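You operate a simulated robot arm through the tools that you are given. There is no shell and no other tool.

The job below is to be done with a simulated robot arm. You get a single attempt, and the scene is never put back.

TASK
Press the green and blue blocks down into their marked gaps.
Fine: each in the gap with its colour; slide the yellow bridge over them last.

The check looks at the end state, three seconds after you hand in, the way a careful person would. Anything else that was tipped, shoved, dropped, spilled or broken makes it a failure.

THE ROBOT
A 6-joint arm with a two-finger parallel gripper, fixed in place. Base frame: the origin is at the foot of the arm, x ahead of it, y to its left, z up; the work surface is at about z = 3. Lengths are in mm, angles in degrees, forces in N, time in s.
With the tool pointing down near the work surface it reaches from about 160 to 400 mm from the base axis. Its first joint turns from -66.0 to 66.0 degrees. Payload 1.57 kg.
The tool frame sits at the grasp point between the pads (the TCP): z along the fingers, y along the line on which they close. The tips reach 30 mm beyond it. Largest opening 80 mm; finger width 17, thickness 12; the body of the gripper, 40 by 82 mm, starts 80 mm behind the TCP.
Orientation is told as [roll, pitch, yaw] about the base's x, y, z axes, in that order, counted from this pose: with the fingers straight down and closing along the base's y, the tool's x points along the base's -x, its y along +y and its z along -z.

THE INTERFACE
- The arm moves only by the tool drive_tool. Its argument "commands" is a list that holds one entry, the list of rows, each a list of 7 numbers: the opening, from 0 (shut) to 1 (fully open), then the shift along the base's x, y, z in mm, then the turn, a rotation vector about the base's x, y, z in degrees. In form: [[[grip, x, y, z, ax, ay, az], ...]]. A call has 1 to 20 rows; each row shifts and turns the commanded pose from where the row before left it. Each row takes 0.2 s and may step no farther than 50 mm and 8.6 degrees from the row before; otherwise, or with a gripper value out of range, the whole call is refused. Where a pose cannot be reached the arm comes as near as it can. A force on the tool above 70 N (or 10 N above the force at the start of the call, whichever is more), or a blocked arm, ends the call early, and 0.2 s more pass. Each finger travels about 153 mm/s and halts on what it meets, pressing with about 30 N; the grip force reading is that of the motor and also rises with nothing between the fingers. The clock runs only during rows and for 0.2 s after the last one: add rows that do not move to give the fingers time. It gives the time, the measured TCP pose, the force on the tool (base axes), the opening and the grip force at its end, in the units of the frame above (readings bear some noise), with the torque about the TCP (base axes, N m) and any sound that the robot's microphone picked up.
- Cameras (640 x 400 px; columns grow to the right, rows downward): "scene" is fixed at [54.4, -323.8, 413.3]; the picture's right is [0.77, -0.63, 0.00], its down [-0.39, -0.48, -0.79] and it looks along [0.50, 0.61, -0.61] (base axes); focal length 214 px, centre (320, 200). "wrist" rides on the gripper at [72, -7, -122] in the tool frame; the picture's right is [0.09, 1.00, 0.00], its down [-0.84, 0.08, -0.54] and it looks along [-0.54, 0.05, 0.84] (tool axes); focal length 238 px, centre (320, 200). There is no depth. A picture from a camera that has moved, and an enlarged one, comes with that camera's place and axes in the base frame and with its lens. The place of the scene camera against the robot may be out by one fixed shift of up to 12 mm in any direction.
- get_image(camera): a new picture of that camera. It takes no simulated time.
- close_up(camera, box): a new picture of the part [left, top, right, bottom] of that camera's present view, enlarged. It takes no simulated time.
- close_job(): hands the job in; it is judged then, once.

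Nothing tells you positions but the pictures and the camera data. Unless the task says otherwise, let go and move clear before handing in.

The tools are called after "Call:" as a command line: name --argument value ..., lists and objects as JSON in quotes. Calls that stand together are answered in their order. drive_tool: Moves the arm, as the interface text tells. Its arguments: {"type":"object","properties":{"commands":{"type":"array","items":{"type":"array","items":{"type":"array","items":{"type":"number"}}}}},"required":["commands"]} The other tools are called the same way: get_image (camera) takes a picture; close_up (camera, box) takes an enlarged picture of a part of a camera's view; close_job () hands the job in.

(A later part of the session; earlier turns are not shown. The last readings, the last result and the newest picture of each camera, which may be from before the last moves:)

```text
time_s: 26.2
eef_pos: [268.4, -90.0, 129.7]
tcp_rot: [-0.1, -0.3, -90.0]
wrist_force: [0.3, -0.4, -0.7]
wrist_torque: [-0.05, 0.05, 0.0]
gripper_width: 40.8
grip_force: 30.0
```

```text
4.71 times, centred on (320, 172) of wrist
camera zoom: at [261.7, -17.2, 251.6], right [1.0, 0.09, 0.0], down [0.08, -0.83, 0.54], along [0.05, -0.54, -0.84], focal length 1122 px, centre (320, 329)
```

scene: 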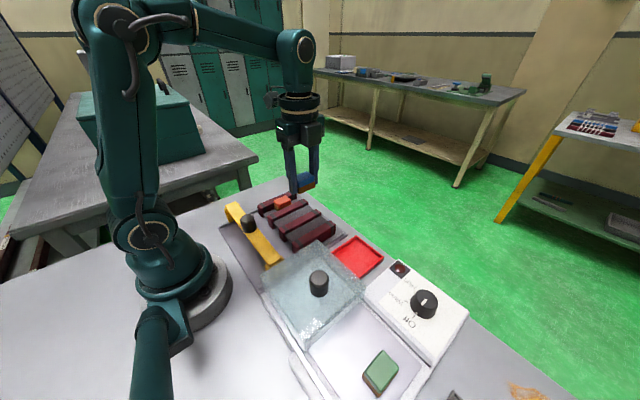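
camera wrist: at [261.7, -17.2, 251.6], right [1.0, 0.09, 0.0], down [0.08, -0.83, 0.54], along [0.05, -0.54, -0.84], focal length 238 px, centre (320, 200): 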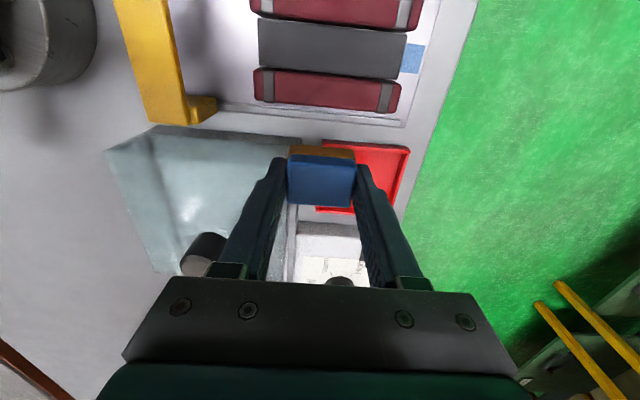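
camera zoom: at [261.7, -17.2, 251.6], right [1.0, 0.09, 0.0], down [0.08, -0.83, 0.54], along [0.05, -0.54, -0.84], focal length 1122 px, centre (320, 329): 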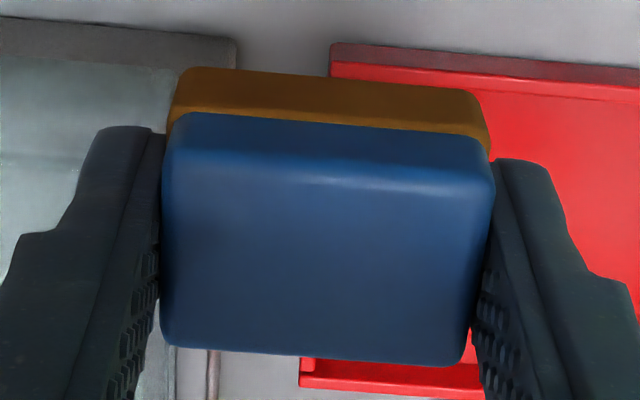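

The camera directly over the gap gives a width of about 34.3 mm and a centre at y of about -20.2. The block is about 31 mm wide and centred on the TCP. I'll return with y = -20.5 and stop just above the wall tops.

Call:
drive_tool --commands '[[[0.0, 0, 5, 0, 0, 0, 0], [0.0, 0, 12, 0, 0, 0, 0], [0.0, 0, 15, 0, 0, 0, 0], [0.0, 0, 15, 0, 0, 0, 0], [0.0, 0, 13, -6, 0, 0, 0], [0.0, 0, 7, -12, 0, 0, 0], [0.0, 0, 3, -12, 0, 0, 0], [0.0, 0, 0, -12, 0, 0, 0], [0.0, 0, 0, -7, 0, 0, 0], [0.0, 0, 0, 0, 0, 0, 0]]]'

Call:
close_up --camera "wrist" --box '[240, 100, 400, 200]'

Call:
close_up --camera "scene" --box '[270, 190, 350, 250]'

```text
time_s: 28.4
eef_pos: [268.7, -18.8, 81.4]
tcp_rot: [-0.1, -0.3, -90.0]
wrist_force: [0.6, 0.1, -1.1]
wrist_torque: [0.03, -0.02, 0.02]
gripper_width: 40.7
grip_force: 30.0
```

```text
4.00 times, centred on (320, 150) of wrist
camera zoom: at [262.0, 53.7, 202.8], right [1.0, 0.09, 0.0], down [0.08, -0.83, 0.54], along [0.05, -0.54, -0.84], focal length 953 px, centre (320, 400)
```

zoom: 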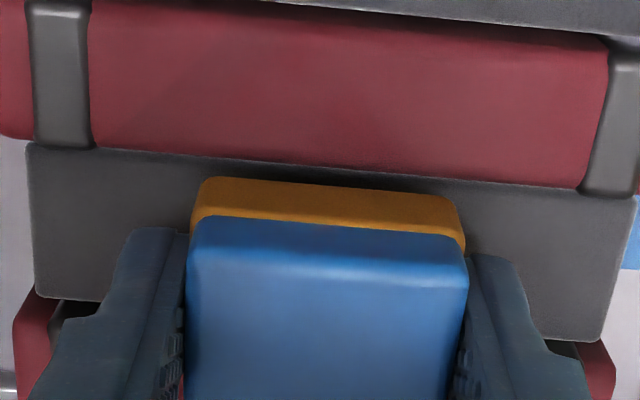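

```text
6.67 times, centred on (310, 220) of scene
camera zoom: at [54.4, -323.8, 413.3], right [0.77, -0.63, 0.0], down [-0.39, -0.48, -0.79], along [0.5, 0.61, -0.61], focal length 1430 px, centre (387, 67)
```

zoom: 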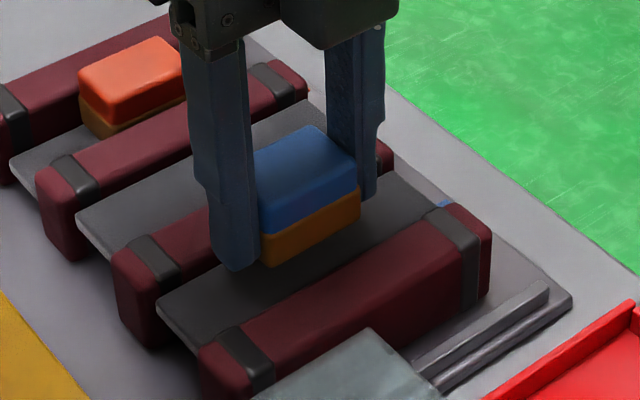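

The clearance is about 1.7 mm on each side, so blue is aligned with its gap. I'll lower it slowly and watch the force.

Call:
drive_tool --commands '[[[0.0, 0, 0, -3, 0, 0, 0], [0.0, 0, 0, -3, 0, 0, 0], [0.0, 0, 0, -2, 0, 0, 0], [0.0, 0, 0, -2, 0, 0, 0], [0.0, 0, 0, 0, 0, 0, 0]]]'

Call:
close_up --camera "scene" --box '[270, 190, 350, 250]'

Call:
close_up --camera "wrist" --box '[240, 100, 400, 200]'

```text
time_s: 29.6
eef_pos: [268.7, -21.3, 71.1]
tcp_rot: [0.0, -0.1, -90.1]
wrist_force: [-3.4, -4.0, 21.2]
wrist_torque: [0.32, 0.08, 0.04]
gripper_width: 41.3
grip_force: 30.0
```

```text
6.67 times, centred on (310, 220) of scene
camera zoom: at [54.4, -323.8, 413.3], right [0.77, -0.63, 0.0], down [-0.39, -0.48, -0.79], along [0.5, 0.61, -0.61], focal length 1430 px, centre (387, 67)
```

zoom: 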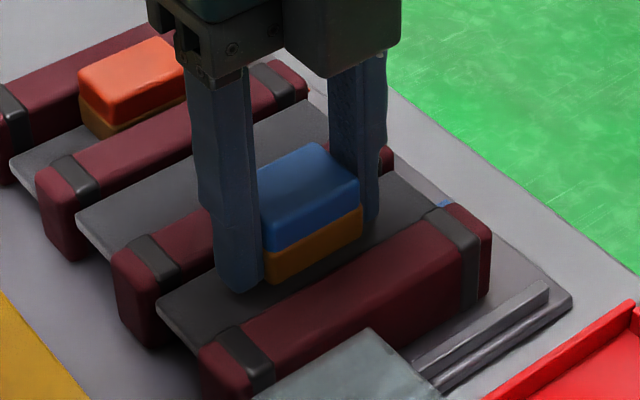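

```text
4.00 times, centred on (320, 150) of wrist
camera zoom: at [261.9, 52.6, 192.7], right [1.0, 0.09, 0.0], down [0.08, -0.83, 0.55], along [0.05, -0.54, -0.84], focal length 953 px, centre (320, 400)
```

zoom: 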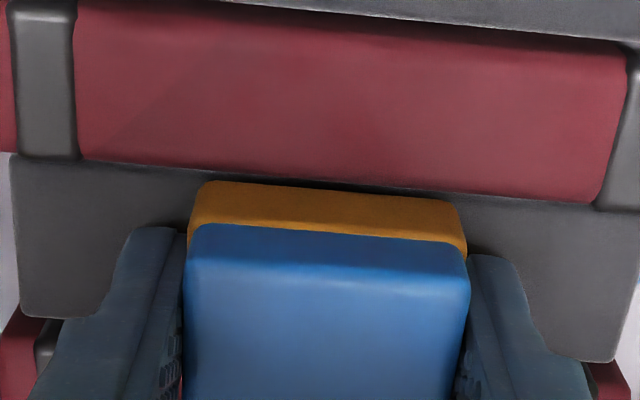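

I have about 21 N of contact with the bottom still high, and the torque suggests the block is touching on the +y side. I'll look closely before going further.

Call:
close_up --camera "scene" --box '[285, 200, 333, 230]'

Call:
close_up --camera "wrist" --box '[272, 125, 368, 185]'

Call:
close_up --camera "scene" --box '[250, 180, 314, 220]'

```text
13.33 times, centred on (309, 215) of scene
camera zoom: at [54.4, -323.8, 413.3], right [0.77, -0.63, 0.0], down [-0.39, -0.48, -0.79], along [0.5, 0.61, -0.61], focal length 2860 px, centre (467, 0)
```

zoom: 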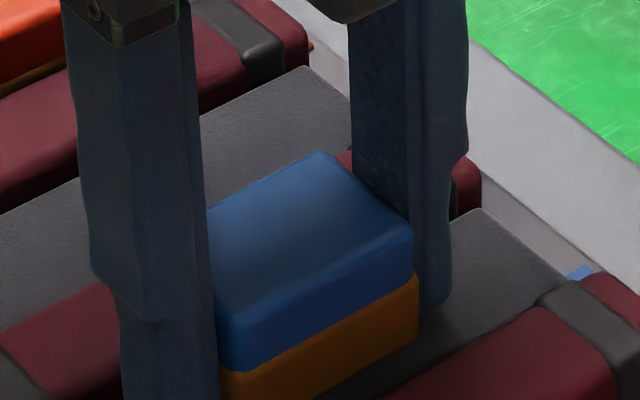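

```text
6.67 times, centred on (320, 155) of wrist
camera zoom: at [261.9, 52.6, 192.7], right [1.0, 0.09, 0.0], down [0.08, -0.83, 0.55], along [0.05, -0.54, -0.84], focal length 1589 px, centre (320, 500)
```

zoom: 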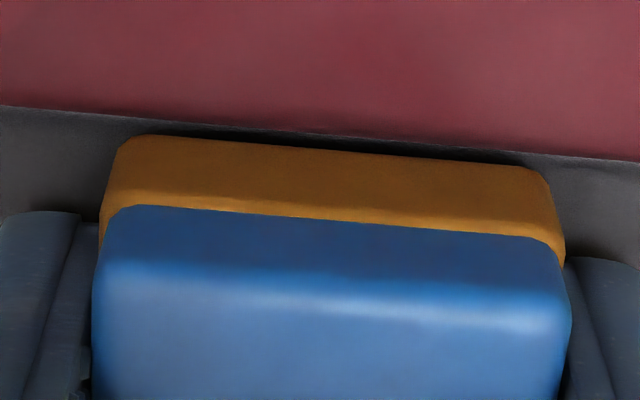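

```text
10.00 times, centred on (282, 200) of scene
camera zoom: at [54.4, -323.8, 413.3], right [0.77, -0.63, 0.0], down [-0.39, -0.48, -0.79], along [0.5, 0.61, -0.61], focal length 2145 px, centre (700, 200)
```

zoom: 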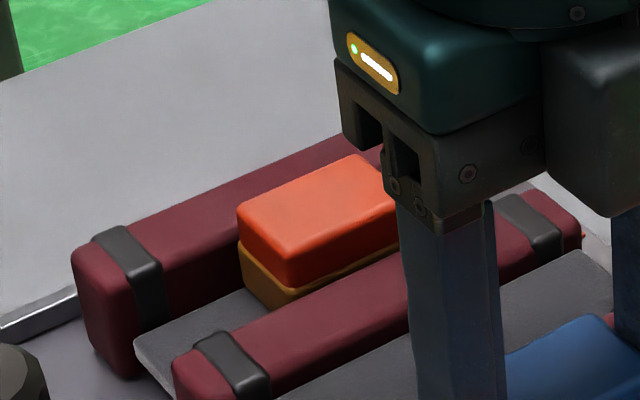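

The scene view shows blue too close to wall 2, with a wide margin to wall 1, so it is resting on wall 2's edge. I'll lift 6 mm, shift 3.5 mm to -y and look again.

Call:
drive_tool --commands '[[[0.0, 0, 0, 3, 0, 0, 0], [0.0, 0, 0, 3, 0, 0, 0], [0.0, 0, -2, 0, 0, 0, 0], [0.0, 0, -1.5, 0, 0, 0, 0], [0.0, 0, 0, 0, 0, 0, 0]]]'

Call:
drive_tool --commands '[[[0.0, 0, 0, -2, 0, 0, 0], [0.0, 0, 0, -2, 0, 0, 0], [0.0, 0, 0, -2, 0, 0, 0], [0.0, 0, 0, 0, 0, 0, 0]]]'

Call:
close_up --camera "scene" --box '[285, 205, 333, 235]'

Call:
close_up --camera "wrist" --box '[272, 125, 368, 185]'

```text
time_s: 30.8
eef_pos: [269.1, -24.4, 77.0]
tcp_rot: [-0.2, -0.3, -90.0]
wrist_force: [-0.2, 0.7, -0.3]
wrist_torque: [-0.03, -0.02, -0.03]
gripper_width: 40.9
grip_force: 30.5
```

```text
time_s: 31.8
eef_pos: [268.6, -25.6, 71.2]
tcp_rot: [-0.1, -0.2, -90.0]
wrist_force: [-0.3, -0.1, 1.2]
wrist_torque: [-0.02, -0.02, 0.02]
gripper_width: 41.1
grip_force: 30.7
```

```text
13.33 times, centred on (309, 220) of scene
camera zoom: at [54.4, -323.8, 413.3], right [0.77, -0.63, 0.0], down [-0.39, -0.48, -0.79], along [0.5, 0.61, -0.61], focal length 2860 px, centre (467, -67)
```

zoom: 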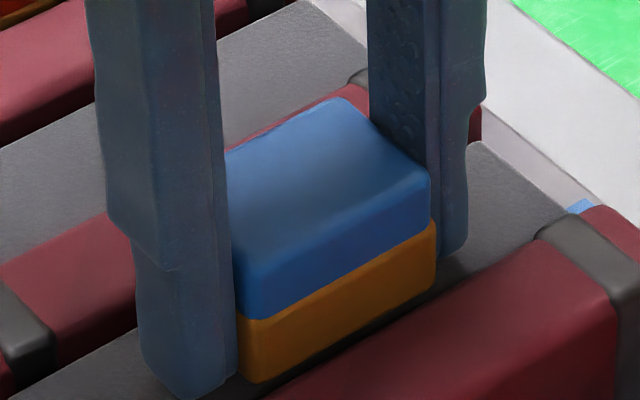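

```text
6.67 times, centred on (320, 155) of wrist
camera zoom: at [262.7, 48.1, 192.2], right [1.0, 0.09, 0.0], down [0.08, -0.83, 0.54], along [0.05, -0.54, -0.84], focal length 1589 px, centre (320, 500)
```

zoom: 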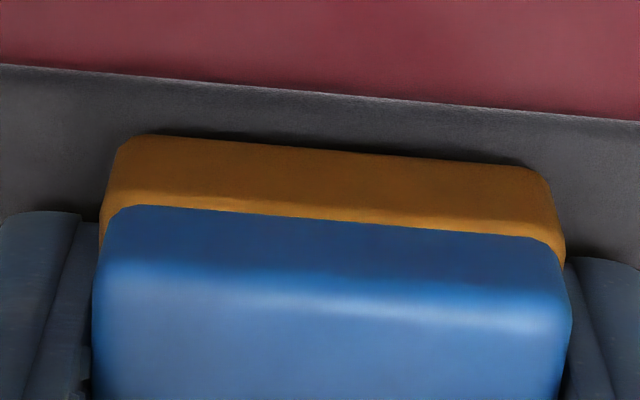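

There's no contact now at the same height, with about 2–3 mm of clearance on each side. I'll continue down to the mat in small steps.

Call:
drive_tool --commands '[[[0.0, 0, 0, -1.5, 0, 0, 0], [0.0, 0, 0, -1.5, 0, 0, 0], [0.0, 0, 0, 0, 0, 0, 0]]]'

Call:
close_up --camera "scene" --box '[285, 205, 333, 235]'

```text
time_s: 32.6
eef_pos: [268.1, -24.6, 68.0]
tcp_rot: [-0.2, -0.3, -90.0]
wrist_force: [0.1, -0.1, -1.6]
wrist_torque: [0.01, 0.0, 0.0]
gripper_width: 40.8
grip_force: 29.8
```

```text
13.33 times, centred on (309, 220) of scene
camera zoom: at [54.4, -323.8, 413.3], right [0.77, -0.63, 0.0], down [-0.39, -0.48, -0.79], along [0.5, 0.61, -0.61], focal length 2860 px, centre (467, -67)
```

zoom: 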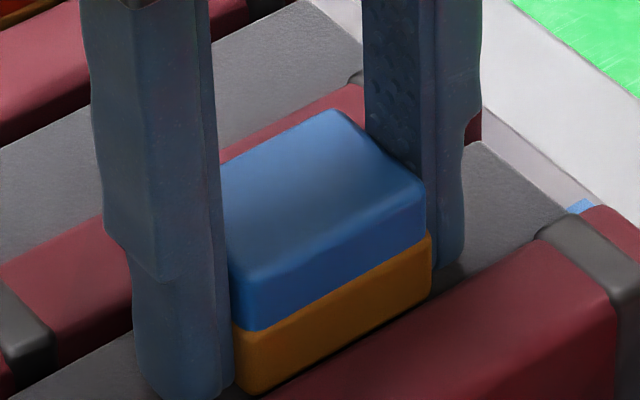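

Call:
drive_tool --commands '[[[0.0, 0, 0, -1, 0, 0, 0], [0.0, 0, 0, -1, 0, 0, 0], [0.0, 0, 0, 0, 0, 0, 0]]]'

Call:
drive_tool --commands '[[[0.0, 0, 0, -1, 0, 0, 0], [0.0, 0, 0, 0, 0, 0, 0]]]'

Call:
close_up --camera "scene" --box '[285, 205, 333, 235]'

Call:
close_up --camera "wrist" --box '[240, 100, 400, 200]'

```text
time_s: 33.4
eef_pos: [268.0, -25.4, 66.8]
tcp_rot: [0.0, -0.2, -90.0]
wrist_force: [-0.1, -0.2, -0.2]
wrist_torque: [0.01, -0.02, -0.03]
gripper_width: 41.1
grip_force: 30.5
```

```text
time_s: 34.0
eef_pos: [268.4, -25.5, 65.7]
tcp_rot: [-0.1, -0.3, -89.9]
wrist_force: [0.5, 0.8, 0.3]
wrist_torque: [0.01, -0.04, 0.02]
gripper_width: 41.0
grip_force: 29.4
```

```text
13.33 times, centred on (309, 220) of scene
camera zoom: at [54.4, -323.8, 413.3], right [0.77, -0.63, 0.0], down [-0.39, -0.48, -0.79], along [0.5, 0.61, -0.61], focal length 2860 px, centre (467, -67)
```

zoom: 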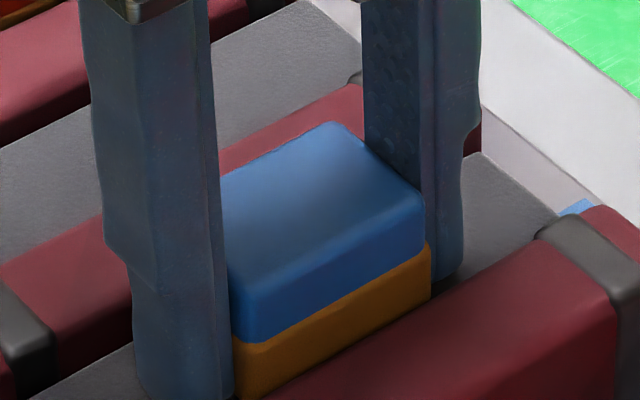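

```text
4.00 times, centred on (320, 150) of wrist
camera zoom: at [261.7, 48.5, 186.6], right [1.0, 0.09, 0.0], down [0.08, -0.83, 0.54], along [0.05, -0.54, -0.84], focal length 953 px, centre (320, 400)
```

zoom: 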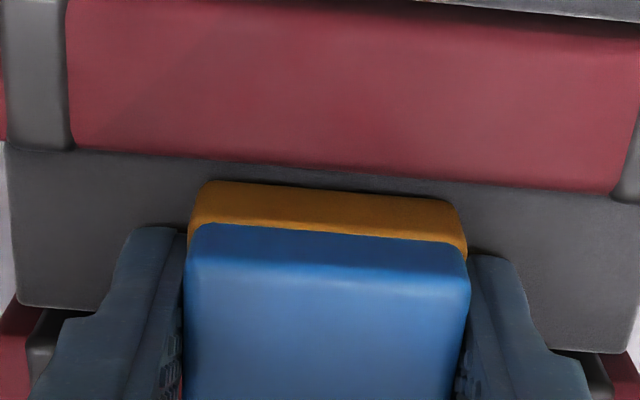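

Call:
drive_tool --commands '[[[0.0, 0, 0, -1, 0, 0, 0], [0.0, 0, 0, -1, 0, 0, 0], [0.0, 0, 0, 0, 0, 0, 0]]]'

Call:
drive_tool --commands '[[[0.0, 0, 0, -1, 0, 0, 0], [0.0, 0, 0, 0, 0, 0, 0]]]'

Call:
close_up --camera "scene" --box '[285, 205, 333, 235]'

```text
time_s: 34.8
eef_pos: [266.5, -24.5, 63.6]
tcp_rot: [-0.1, -0.2, -90.1]
wrist_force: [-0.2, 0.4, 1.2]
wrist_torque: [-0.01, -0.01, -0.02]
gripper_width: 41.0
grip_force: 30.1
```

```text
time_s: 35.4
eef_pos: [267.7, -23.2, 62.4]
tcp_rot: [0.0, -0.2, -90.0]
wrist_force: [-0.3, -0.8, 0.3]
wrist_torque: [-0.03, -0.06, -0.04]
gripper_width: 41.2
grip_force: 30.0
```

```text
13.33 times, centred on (309, 220) of scene
camera zoom: at [54.4, -323.8, 413.3], right [0.77, -0.63, 0.0], down [-0.39, -0.48, -0.79], along [0.5, 0.61, -0.61], focal length 2860 px, centre (467, -67)
```

zoom: 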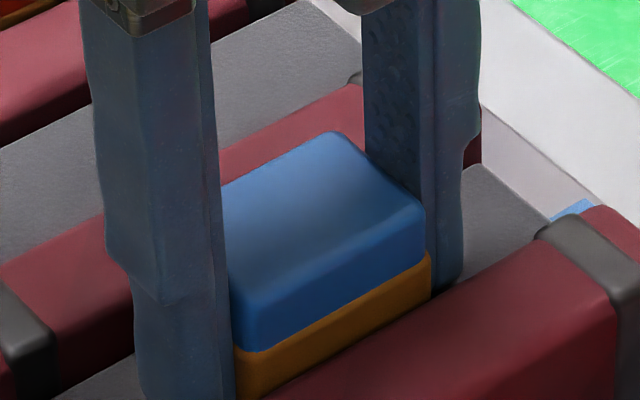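

The mat sinks with the block, so it is a soft or sprung platform. Orange sits slightly deeper than blue does now, so I'll keep pressing slowly and watch for the stop.

Call:
drive_tool --commands '[[[0.0, 0, 0, -1, 0, 0, 0], [0.0, 0, 0, -1, 0, 0, 0], [0.0, 0, 0, 0, 0, 0, 0]]]'

Call:
drive_tool --commands '[[[0.0, 0, 0, -1, 0, 0, 0], [0.0, 0, 0, 0, 0, 0, 0]]]'

Call:
close_up --camera "scene" --box '[285, 205, 333, 235]'

Call:
close_up --camera "scene" --box '[240, 180, 336, 240]'

Call:
get_image --camera "wrist"

```text
time_s: 36.2
eef_pos: [268.4, -24.0, 60.3]
tcp_rot: [-0.1, -0.3, -89.9]
wrist_force: [1.1, 0.8, 0.7]
wrist_torque: [0.01, -0.01, 0.03]
gripper_width: 41.0
grip_force: 29.7
```

```text
time_s: 36.8
eef_pos: [268.0, -25.6, 60.2]
tcp_rot: [-0.1, -0.2, -90.0]
wrist_force: [-0.3, -0.1, 0.3]
wrist_torque: [0.0, -0.02, 0.02]
gripper_width: 40.8
grip_force: 30.1
```

```text
13.33 times, centred on (309, 220) of scene
camera zoom: at [54.4, -323.8, 413.3], right [0.77, -0.63, 0.0], down [-0.39, -0.48, -0.79], along [0.5, 0.61, -0.61], focal length 2860 px, centre (467, -67)
```

zoom: 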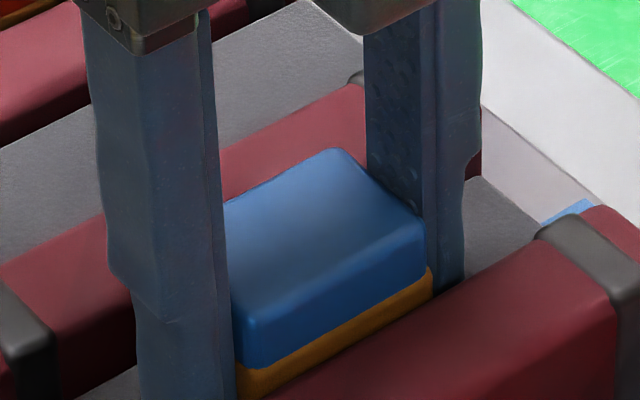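

```text
6.67 times, centred on (288, 210) of scene
camera zoom: at [54.4, -323.8, 413.3], right [0.77, -0.63, 0.0], down [-0.39, -0.48, -0.79], along [0.5, 0.61, -0.61], focal length 1430 px, centre (533, 133)
```

zoom: 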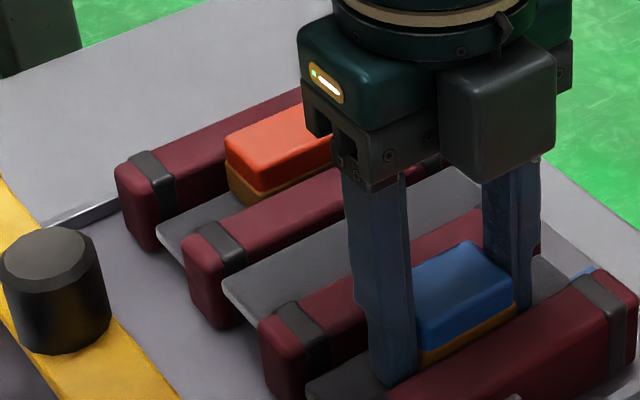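

```text
taken
camera wrist: at [261.9, 48.4, 180.1], right [1.0, 0.09, 0.0], down [0.08, -0.83, 0.54], along [0.05, -0.54, -0.84], focal length 238 px, centre (320, 200)
```

wrist: 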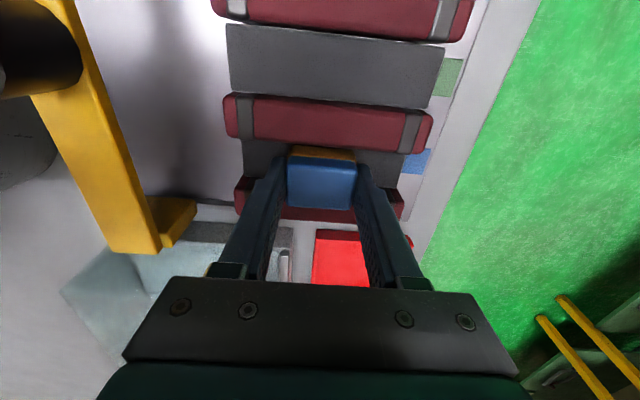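

Blue is now about as deep as orange. I'll release it and see whether it stays.

Call:
drive_tool --commands '[[[0.3, 0, 0, 0, 0, 0, 0], [0.55, 0, 0, 0, 0, 0, 0], [0.62, 0, 0, 0, 0, 0, 0], [0.62, 0, 0, 0, 0, 0, 0], [0.62, 0, 0, 0, 0, 0, 0]]]'

Call:
close_up --camera "scene" --box '[285, 205, 333, 235]'

Call:
close_up --camera "wrist" --box '[240, 100, 400, 200]'

```text
time_s: 38.0
eef_pos: [268.2, -24.7, 59.2]
tcp_rot: [-0.2, -0.2, -90.0]
wrist_force: [-0.5, -1.2, 0.4]
wrist_torque: [-0.04, -0.04, 0.02]
gripper_width: 49.6
grip_force: 0.2
```

```text
13.33 times, centred on (309, 220) of scene
camera zoom: at [54.4, -323.8, 413.3], right [0.77, -0.63, 0.0], down [-0.39, -0.48, -0.79], along [0.5, 0.61, -0.61], focal length 2860 px, centre (467, -67)
```

zoom: 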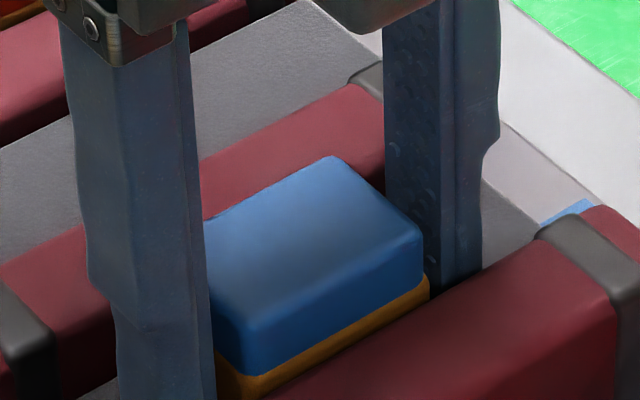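

```text
4.00 times, centred on (320, 150) of wrist
camera zoom: at [261.9, 48.5, 180.2], right [1.0, 0.09, 0.0], down [0.08, -0.83, 0.54], along [0.05, -0.54, -0.84], focal length 953 px, centre (320, 400)
```

zoom: 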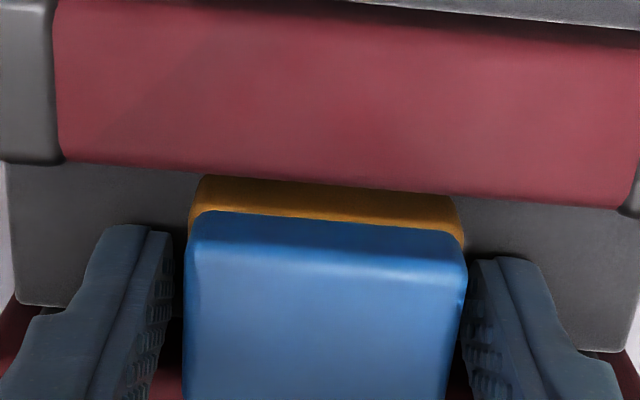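

Blue stays in and settles slightly deeper. I'll lift the fingers clear straight up, close them, and inspect.

Call:
drive_tool --commands '[[[0.62, 0, 0, 5, 0, 0, 0], [0.62, 0, 0, 10, 0, 0, 0], [0.62, 0, 0, 15, 0, 0, 0], [0.62, 0, 0, 15, 0, 0, 0], [0.3, 0, 0, 5, 0, 0, 0], [0.0, 0, 0, 0, 0, 0, 0], [0.0, 0, 0, 0, 0, 0, 0]]]'

Call:
close_up --camera "scene" --box '[240, 180, 336, 240]'

Call:
close_up --camera "scene" --box '[285, 205, 333, 235]'

Call:
get_image --camera "wrist"

```text
time_s: 39.6
eef_pos: [267.8, -25.3, 108.7]
tcp_rot: [-0.1, -0.2, -90.0]
wrist_force: [-0.1, 0.5, -0.8]
wrist_torque: [0.03, 0.03, -0.05]
gripper_width: 0.0
grip_force: 21.3
```

```text
6.67 times, centred on (288, 210) of scene
camera zoom: at [54.4, -323.8, 413.3], right [0.77, -0.63, 0.0], down [-0.39, -0.48, -0.79], along [0.5, 0.61, -0.61], focal length 1430 px, centre (533, 133)
```

zoom: 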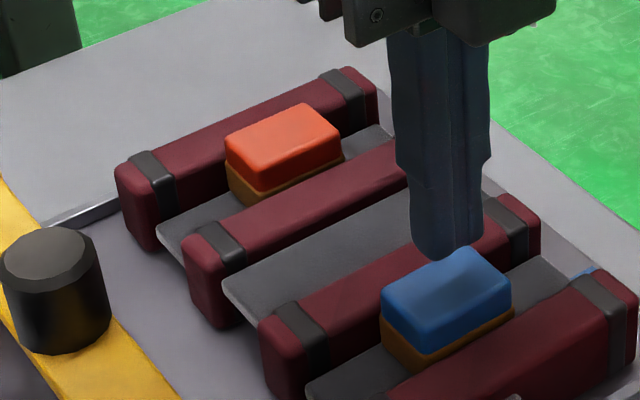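

```text
13.33 times, centred on (309, 220) of scene
camera zoom: at [54.4, -323.8, 413.3], right [0.77, -0.63, 0.0], down [-0.39, -0.48, -0.79], along [0.5, 0.61, -0.61], focal length 2860 px, centre (467, -67)
```

zoom: 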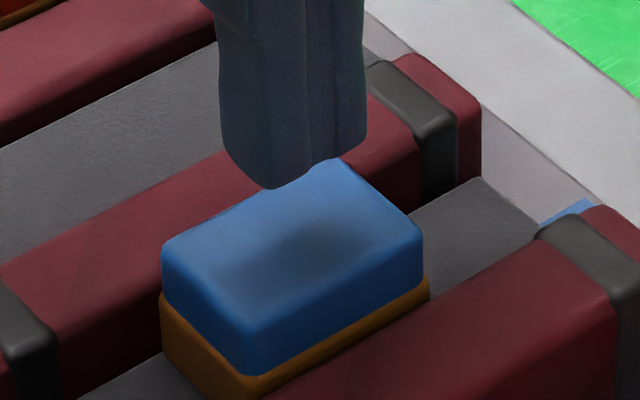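

```text
taken
camera wrist: at [261.9, 48.8, 230.5], right [1.0, 0.09, 0.0], down [0.08, -0.83, 0.54], along [0.05, -0.54, -0.84], focal length 238 px, centre (320, 200)
```

wrist: 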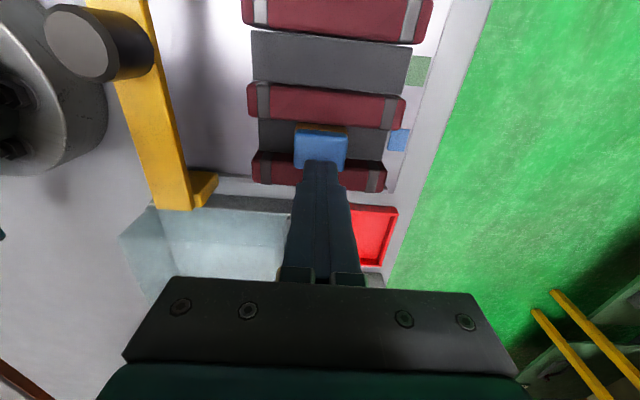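

Blue now sits level with orange. I'll press gently on its top with the closed fingers to find out how far it goes and whether it holds.

Call:
drive_tool --commands '[[[0.0, 0, 0, -10, 0, 0, 0], [0.0, 0, 0, -8, 0, 0, 0], [0.0, 0, 0, -2, 0, 0, 0], [0.0, 0, 0, 0, 0, 0, 0]]]'

Call:
drive_tool --commands '[[[0.0, 0, 0, -2, 0, 0, 0], [0.0, 0, 0, 0, 0, 0, 0]]]'

Call:
drive_tool --commands '[[[0.0, 0, 0, -2, 0, 0, 0], [0.0, 0, 0, 0, 0, 0, 0]]]'

Call:
close_up --camera "scene" --box '[285, 205, 333, 235]'

```text
time_s: 40.6
eef_pos: [268.1, -24.6, 89.7]
tcp_rot: [-0.2, -0.1, -89.9]
wrist_force: [0.1, 1.0, 0.2]
wrist_torque: [0.0, -0.01, 0.0]
gripper_width: 0.1
grip_force: 21.4
```

```text
time_s: 41.2
eef_pos: [268.4, -25.0, 88.0]
tcp_rot: [-0.1, -0.2, -90.0]
wrist_force: [0.4, -0.6, 2.4]
wrist_torque: [-0.01, -0.02, 0.0]
gripper_width: 0.2
grip_force: 20.8
```

```text
time_s: 41.8
eef_pos: [268.9, -24.4, 85.3]
tcp_rot: [0.0, -0.2, -90.0]
wrist_force: [0.6, 3.3, 11.0]
wrist_torque: [0.11, -0.01, 0.02]
gripper_width: 0.0
grip_force: 20.8
```

```text
13.33 times, centred on (309, 220) of scene
camera zoom: at [54.4, -323.8, 413.3], right [0.77, -0.63, 0.0], down [-0.39, -0.48, -0.79], along [0.5, 0.61, -0.61], focal length 2860 px, centre (467, -67)
```

zoom: 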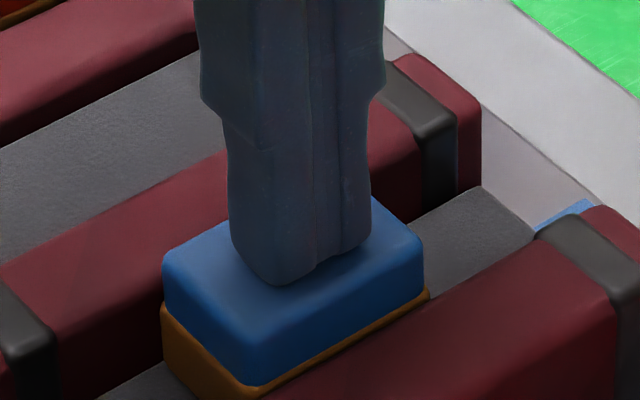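

Force rises to 11 N over about 2 mm. I'll press further in small steps.

Call:
drive_tool --commands '[[[0.0, 0, 0, -1, 0, 0, 0], [0.0, 0, 0, -1, 0, 0, 0], [0.0, 0, 0, 0, 0, 0, 0]]]'

Call:
close_up --camera "scene" --box '[285, 205, 333, 235]'

```text
time_s: 42.6
eef_pos: [268.3, -24.4, 85.8]
tcp_rot: [0.2, -0.2, -89.9]
wrist_force: [-6.0, 2.9, 24.4]
wrist_torque: [0.13, 0.21, 0.03]
gripper_width: 0.3
grip_force: 21.6
stopped in row 3: the force on the tool passed its limit at 72 N (the readings are from after the stop); the commanded pose is now the measured one
```

```text
13.33 times, centred on (309, 220) of scene
camera zoom: at [54.4, -323.8, 413.3], right [0.77, -0.63, 0.0], down [-0.39, -0.48, -0.79], along [0.5, 0.61, -0.61], focal length 2860 px, centre (467, -67)
```

zoom: 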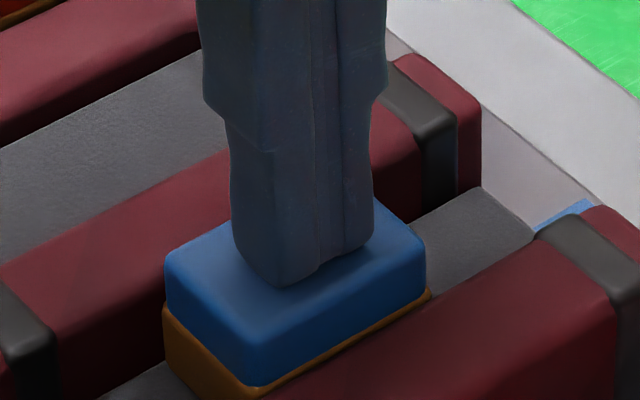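

I hit the hard stop: the block is pressed fully down. I'll back off and see whether it stays there.

Call:
drive_tool --commands '[[[0.0, 0, 0, 3, 0, 0, 0], [0.0, 0, 0, 5, 0, 0, 0], [0.0, 0, 0, 10, 0, 0, 0], [0.0, 0, 0, 15, 0, 0, 0], [0.0, 0, 0, 0, 0, 0, 0]]]'

Call:
close_up --camera "scene" --box '[285, 205, 333, 235]'

Call:
close_up --camera "scene" --box '[240, 180, 336, 240]'

```text
time_s: 43.8
eef_pos: [269.3, -24.8, 118.7]
tcp_rot: [0.0, -0.2, -89.8]
wrist_force: [-0.3, -0.2, -0.6]
wrist_torque: [0.02, 0.0, 0.0]
gripper_width: 0.0
grip_force: 21.2
```

```text
13.33 times, centred on (309, 220) of scene
camera zoom: at [54.4, -323.8, 413.3], right [0.77, -0.63, 0.0], down [-0.39, -0.48, -0.79], along [0.5, 0.61, -0.61], focal length 2860 px, centre (467, -67)
```

zoom: 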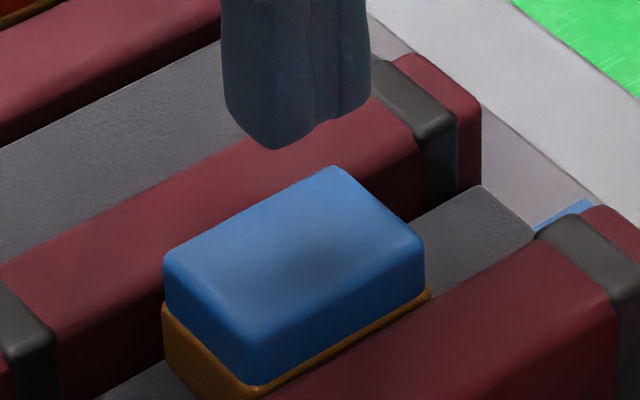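

```text
6.67 times, centred on (288, 210) of scene
camera zoom: at [54.4, -323.8, 413.3], right [0.77, -0.63, 0.0], down [-0.39, -0.48, -0.79], along [0.5, 0.61, -0.61], focal length 1430 px, centre (533, 133)
```

zoom: 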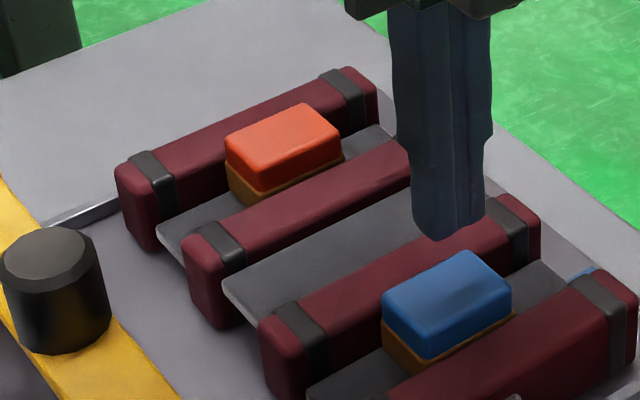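

Blue stays fully pressed at orange's depth. Before fetching green I'll take a near-vertical wrist view of the green gap from here to get its centre.

Call:
drive_tool --commands '[[[0.0, 0, -9, 5, 0, 0, 0], [0.0, 0, 0, 0, 0, 0, 0]]]'

Call:
get_image --camera "wrist"

Call:
close_up --camera "wrist" --box '[220, 0, 420, 125]'

Call:
drive_tool --commands '[[[0.0, 0, 0, 0, 0, 0, 0]]]'

Call:
close_up --camera "wrist" --box '[220, 60, 420, 185]'

```text
time_s: 44.4
eef_pos: [269.6, -34.3, 124.0]
tcp_rot: [0.1, -0.2, -89.9]
wrist_force: [-0.1, 0.4, -0.1]
wrist_torque: [0.0, 0.01, -0.02]
gripper_width: 0.3
grip_force: 21.5
```

```text
taken
camera wrist: at [262.4, 39.2, 245.4], right [1.0, 0.09, 0.0], down [0.08, -0.83, 0.55], along [0.05, -0.54, -0.84], focal length 238 px, centre (320, 200)
```

wrist: 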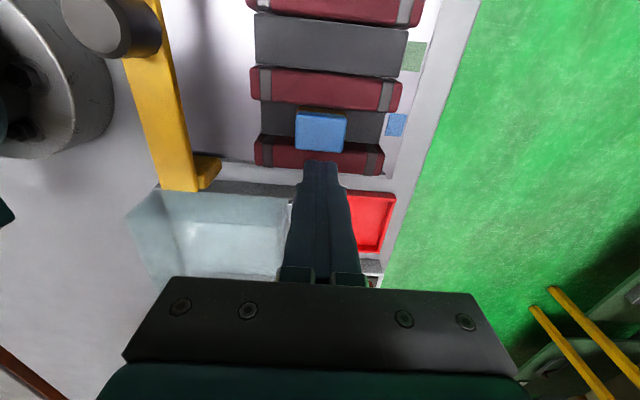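

```text
3.20 times, centred on (320, 62) of wrist
camera zoom: at [262.4, 39.2, 245.4], right [1.0, 0.09, 0.0], down [0.08, -0.83, 0.55], along [0.05, -0.54, -0.84], focal length 763 px, centre (320, 640)
```

zoom: 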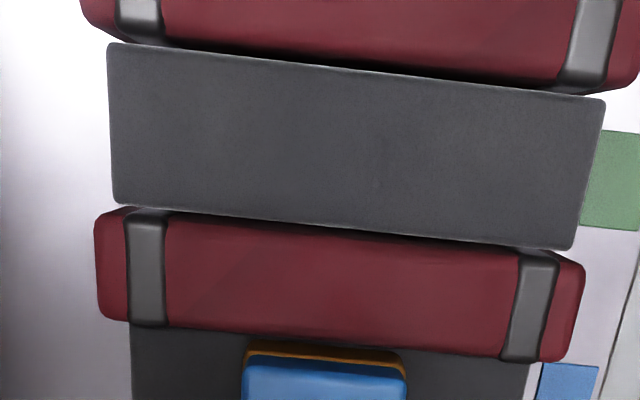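

```text
time_s: 44.8
eef_pos: [268.5, -34.4, 122.8]
tcp_rot: [0.1, -0.1, -89.9]
wrist_force: [-0.4, 1.1, -0.7]
wrist_torque: [-0.01, 0.02, 0.0]
gripper_width: 0.0
grip_force: 21.0
```

```text
3.20 times, centred on (320, 122) of wrist
camera zoom: at [262.4, 39.3, 245.2], right [1.0, 0.09, 0.0], down [0.08, -0.83, 0.55], along [0.05, -0.54, -0.84], focal length 763 px, centre (320, 448)
```

zoom: 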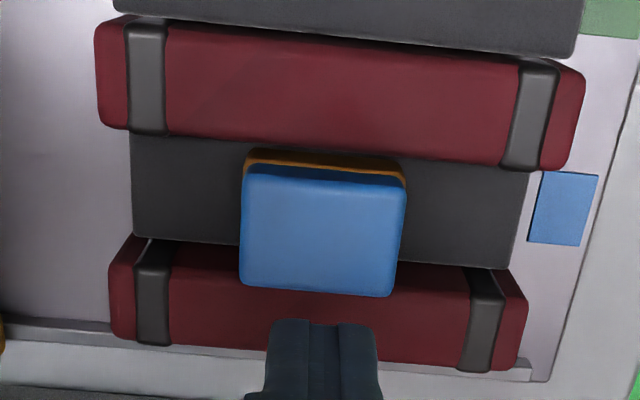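

The green gap centre is about y = 38.7, one pitch of about 57.7 mm from blue. Next I'll go up and over to the green block.

Call:
drive_tool --commands '[[[0.0, 0, 0, 20, 0, 0, 0], [0.0, 0, 0, 30, 0, 0, 0], [0.3, -3, -8, 15, 0, 0, 0], [0.6, -8, -20, 0, 0, 0, 0], [0.75, -9, -27, 0, 0, 0, 0], [0.75, -9, -28, 0, 0, 0, 0], [0.75, -9, -28, 0, 0, 0, 0], [0.75, -9, -28, 0, 0, 0, 0], [0.75, -9, -28, 0, 0, 0, 0], [0.75, -9, -28, 0, 0, 0, 0], [0.75, -9, -28, 0, 0, 0, 0], [0.75, -9, -26, 0, 0, 0, 0], [0.75, -7, -20, 0, 0, 0, 0], [0.75, -3, -13, 0, 0, 0, 0], [0.75, 0, 0, 0, 0, 0, 0]]]'

Call:
get_image --camera "wrist"

Call:
get_image --camera "scene"

```text
time_s: 48.0
eef_pos: [175.7, -315.0, 188.9]
tcp_rot: [0.1, -0.2, -90.0]
wrist_force: [-0.5, -0.5, 0.4]
wrist_torque: [0.0, 0.02, -0.01]
gripper_width: 60.0
grip_force: 0.1
```

```text
taken
camera wrist: at [168.6, -242.6, 309.5], right [1.0, 0.09, 0.0], down [0.08, -0.83, 0.54], along [0.05, -0.54, -0.84], focal length 238 px, centre (320, 200)
```

wrist: 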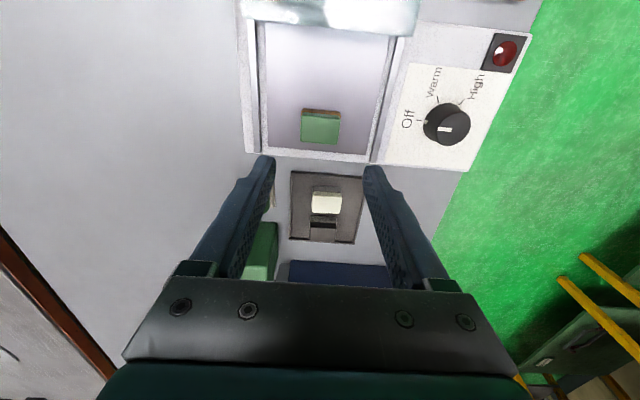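

```text
taken
```

scene: 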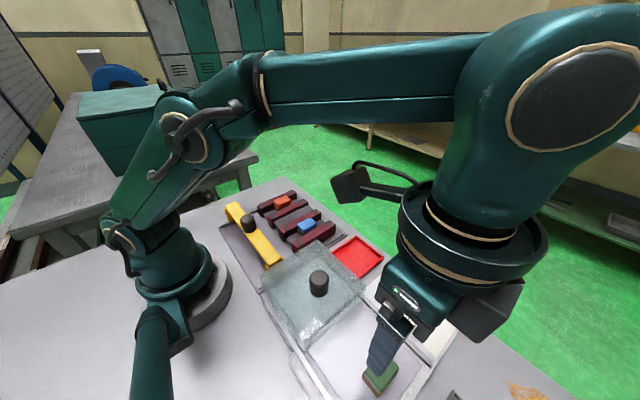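

Call:
close_up --camera "wrist" --box '[270, 90, 370, 160]'

```text
5.71 times, centred on (320, 125) of wrist
camera zoom: at [168.6, -242.6, 309.5], right [1.0, 0.09, 0.0], down [0.08, -0.83, 0.54], along [0.05, -0.54, -0.84], focal length 1362 px, centre (320, 629)
```

zoom: 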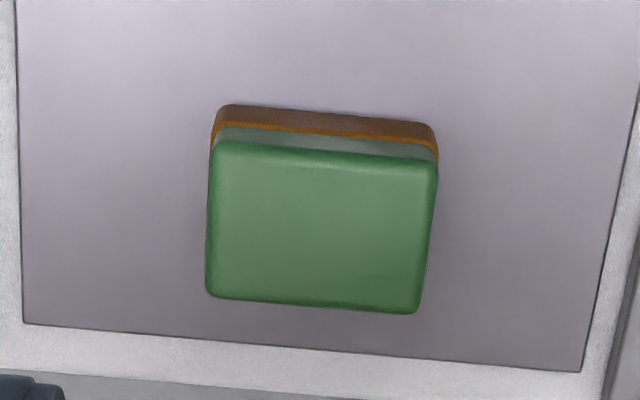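

Green is centred at about (175.3,-317). I'll shift 2 mm to -y and descend with the fingers open.

Call:
drive_tool --commands '[[[0.75, 0, -2, -20, 0, 0, 0], [0.75, 0, 0, -30, 0, 0, 0], [0.75, 0, 0, -30, 0, 0, 0], [0.75, 0, 0, -20, 0, 0, 0], [0.75, 0, 0, -10, 0, 0, 0], [0.75, 0, 0, -6, 0, 0, 0], [0.75, 0, 0, 0, 0, 0, 0], [0.75, 0, 0, 0, 0, 0, 0]]]'

Call:
get_image --camera "wrist"

Call:
close_up --camera "wrist" --box '[240, 110, 400, 220]'

```text
time_s: 49.8
eef_pos: [174.4, -317.9, 69.8]
tcp_rot: [0.0, -0.2, -89.8]
wrist_force: [-0.1, -0.8, -0.8]
wrist_torque: [0.02, -0.02, 0.01]
gripper_width: 60.3
grip_force: 0.0
```

```text
taken
camera wrist: at [168.4, -245.1, 192.6], right [1.0, 0.09, 0.0], down [0.08, -0.83, 0.55], along [0.05, -0.54, -0.84], focal length 238 px, centre (320, 200)
```

wrist: 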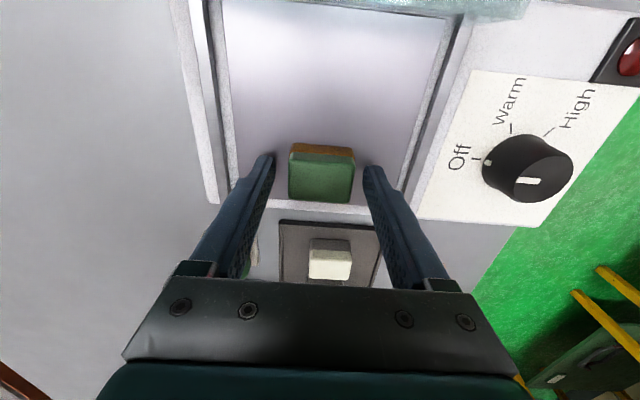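

```text
3.64 times, centred on (320, 165) of wrist
camera zoom: at [168.4, -245.1, 192.6], right [1.0, 0.09, 0.0], down [0.08, -0.83, 0.55], along [0.05, -0.54, -0.84], focal length 867 px, centre (320, 327)
```

zoom: 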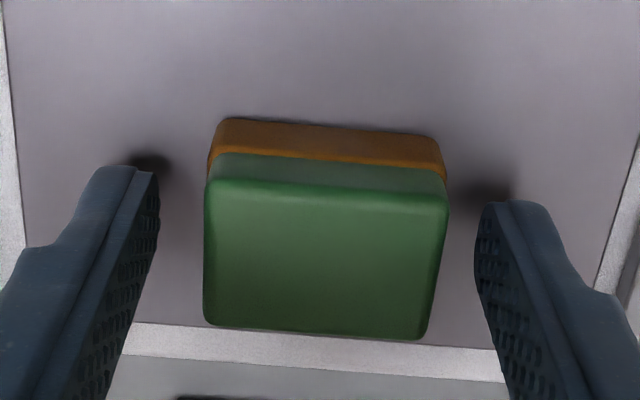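

Call:
drive_tool --commands '[[[0.75, 0, 0, -3, 0, 0, 0], [0.75, 0, 0, -1.5, 0, 0, 0], [0.75, 0, 0, 0, 0, 0, 0]]]'

Call:
drive_tool --commands '[[[0.5, 0, 0, 0, 0, 0, 0], [0.2, 0, 0, 0, 0, 0, 0], [0.0, 0, 0, 0, 0, 0, 0], [0.0, 0, 0, 0, 0, 0, 0], [0.0, 0, 0, 0, 0, 0, 0]]]'

Call:
drive_tool --commands '[[[0.0, 0, 0, 1, 0, 0, 0], [0.0, 0, 0, 2, 0, 0, 0], [0.0, 0, 0, 3, 0, 0, 0], [0.0, 0, 0, 4, 0, 0, 0], [0.0, 0, 0, 0, 0, 0, 0]]]'

Call:
close_up --camera "wrist" --box '[260, 130, 380, 215]'

Call:
close_up --camera "scene" --box '[320, 300, 440, 400]'

```text
time_s: 50.6
eef_pos: [174.2, -317.6, 66.7]
tcp_rot: [0.0, -0.2, -89.9]
wrist_force: [0.0, -0.6, 0.4]
wrist_torque: [0.02, -0.03, 0.0]
gripper_width: 59.9
grip_force: 0.0
```

```text
time_s: 51.8
eef_pos: [174.1, -317.9, 66.9]
tcp_rot: [0.0, -0.1, -89.9]
wrist_force: [0.4, -1.0, -0.1]
wrist_torque: [-0.04, 0.0, 0.0]
gripper_width: 41.1
grip_force: 30.1
```

```text
time_s: 53.0
eef_pos: [176.1, -318.2, 76.9]
tcp_rot: [-0.1, -0.1, -89.8]
wrist_force: [0.5, 0.0, -0.6]
wrist_torque: [0.01, 0.01, 0.0]
gripper_width: 40.9
grip_force: 30.2
```

```text
4.71 times, centred on (320, 172) of wrist
camera zoom: at [169.8, -244.6, 198.4], right [1.0, 0.09, 0.0], down [0.08, -0.83, 0.55], along [0.05, -0.54, -0.84], focal length 1122 px, centre (320, 329)
```

zoom: 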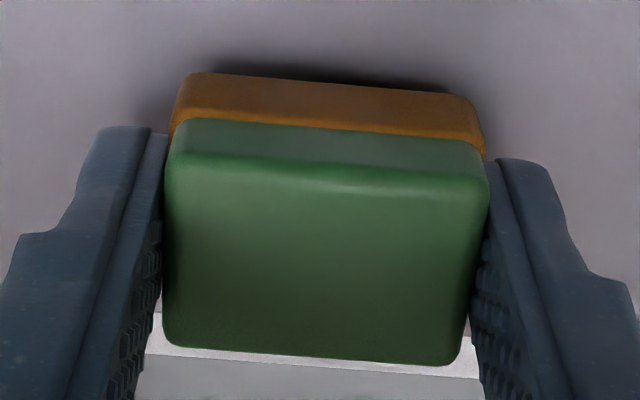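

```text
4.00 times, centred on (380, 350) of scene
camera zoom: at [54.4, -323.8, 413.3], right [0.77, -0.63, 0.0], down [-0.39, -0.48, -0.79], along [0.5, 0.61, -0.61], focal length 858 px, centre (80, -400)
```

zoom: 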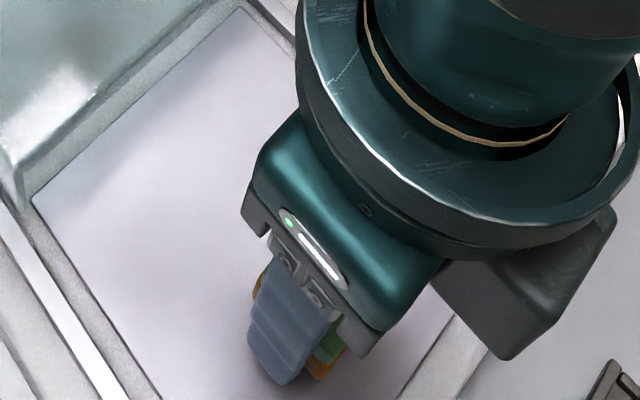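

Green is gripped at 41 mm and held. I'll lift gently to carry height.

Call:
drive_tool --commands '[[[0.0, 0, 0, 4, 0, 0, 0], [0.0, 0, 0, 6, 0, 0, 0], [0.0, 0, 0, 8, 0, 0, 0], [0.0, 0, 0, 10, 0, 0, 0], [0.0, 0, 0, 10, 0, 0, 0], [0.0, 0, 0, 10, 0, 0, 0], [0.0, 0, 0, 10, 0, 0, 0], [0.0, 0, 0, 10, 0, 0, 0], [0.0, 0, 0, 10, 0, 0, 0], [0.0, 0, 0, 10, 0, 0, 0], [0.0, 0, 0, 10, 0, 0, 0], [0.0, 0, 0, 10, 0, 0, 0], [0.0, 0, 0, 0, 0, 0, 0]]]'

Call:
drive_tool --commands '[[[0.0, 2, 8, 0, 0, 0, 0], [0.0, 4, 14, 0, 0, 0, 0], [0.0, 5, 20, 0, 0, 0, 0], [0.0, 6, 22, 0, 0, 0, 0], [0.0, 6, 22, 0, 0, 0, 0], [0.0, 6, 22, 0, 0, 0, 0], [0.0, 6, 22, 0, 0, 0, 0], [0.0, 6, 22, 0, 0, 0, 0], [0.0, 6, 22, 0, 0, 0, 0], [0.0, 6, 22, 0, 0, 0, 0], [0.0, 6, 22, 0, 0, 0, 0], [0.0, 6, 22, 0, 0, 0, 0], [0.0, 6, 22, 0, 0, 0, 0], [0.0, 6, 22, 0, 0, 0, 0], [0.0, 6, 22, 0, 0, 0, 0], [0.0, 6, 20, 0, 0, 0, 0], [0.0, 4, 15, 0, 0, 0, 0], [0.0, 0, 8, 0, 0, 0, 0], [0.0, 0, 0, 0, 0, 0, 0]]]'

Call:
get_image --camera "wrist"

Call:
get_image --camera "scene"

```text
time_s: 55.8
eef_pos: [175.5, -316.6, 185.0]
tcp_rot: [0.0, -0.2, -89.9]
wrist_force: [-0.9, 0.2, -1.3]
wrist_torque: [0.0, 0.02, 0.03]
gripper_width: 41.1
grip_force: 29.9
```

```text
time_s: 59.8
eef_pos: [269.2, 30.8, 185.6]
tcp_rot: [0.0, -0.2, -90.0]
wrist_force: [-0.2, 0.7, -0.4]
wrist_torque: [0.0, -0.01, -0.03]
gripper_width: 41.1
grip_force: 29.9
```

```text
taken
camera wrist: at [263.2, 103.8, 306.1], right [1.0, 0.09, 0.0], down [0.08, -0.83, 0.55], along [0.05, -0.54, -0.84], focal length 238 px, centre (320, 200)
```

wrist: 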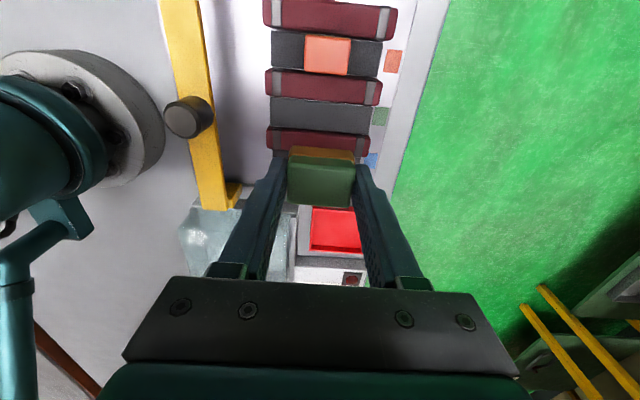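

```text
taken
```

scene: 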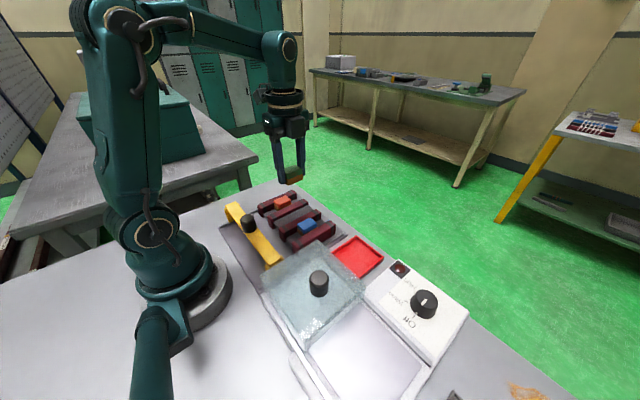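

Green hovers near its gap. I'll add 3.5 mm in y and lower to just above the walls.

Call:
drive_tool --commands '[[[0.0, -0.5, 3.5, -10, 0, 0, 0], [0.0, 0, 0, -15, 0, 0, 0], [0.0, 0, 0, -20, 0, 0, 0], [0.0, 0, 0, -20, 0, 0, 0], [0.0, 0, 0, -18, 0, 0, 0], [0.0, 0, 0, -12, 0, 0, 0], [0.0, 0, 0, -8, 0, 0, 0], [0.0, 0, 0, 0, 0, 0, 0]]]'

Call:
close_up --camera "wrist" --box '[240, 100, 400, 200]'

Call:
close_up --camera "scene" --box '[270, 190, 334, 230]'

```text
time_s: 61.6
eef_pos: [267.4, 34.1, 80.3]
tcp_rot: [0.0, -0.2, -89.8]
wrist_force: [-1.0, 0.2, -1.0]
wrist_torque: [-0.02, -0.02, 0.0]
gripper_width: 40.9
grip_force: 30.2
```

```text
4.00 times, centred on (320, 150) of wrist
camera zoom: at [261.6, 108.5, 202.2], right [1.0, 0.09, 0.0], down [0.08, -0.83, 0.55], along [0.05, -0.54, -0.84], focal length 953 px, centre (320, 400)
```

zoom: 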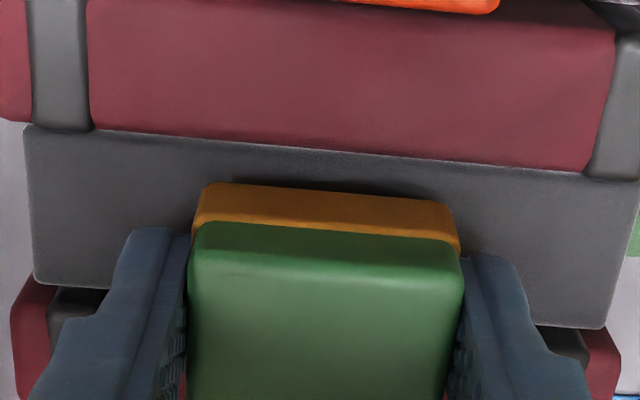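

```text
10.00 times, centred on (302, 210) of scene
camera zoom: at [54.4, -323.8, 413.3], right [0.77, -0.63, 0.0], down [-0.39, -0.48, -0.79], along [0.5, 0.61, -0.61], focal length 2145 px, centre (500, 100)
```

zoom: 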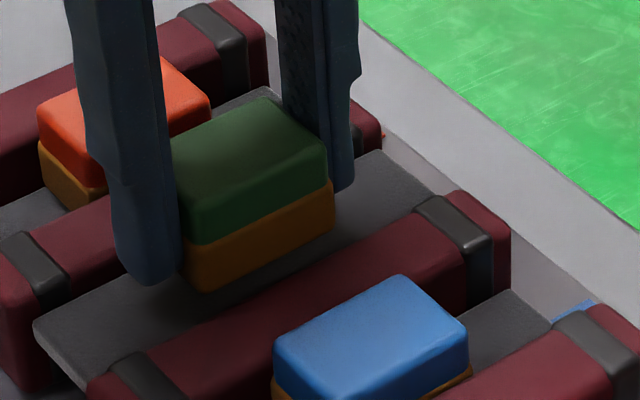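

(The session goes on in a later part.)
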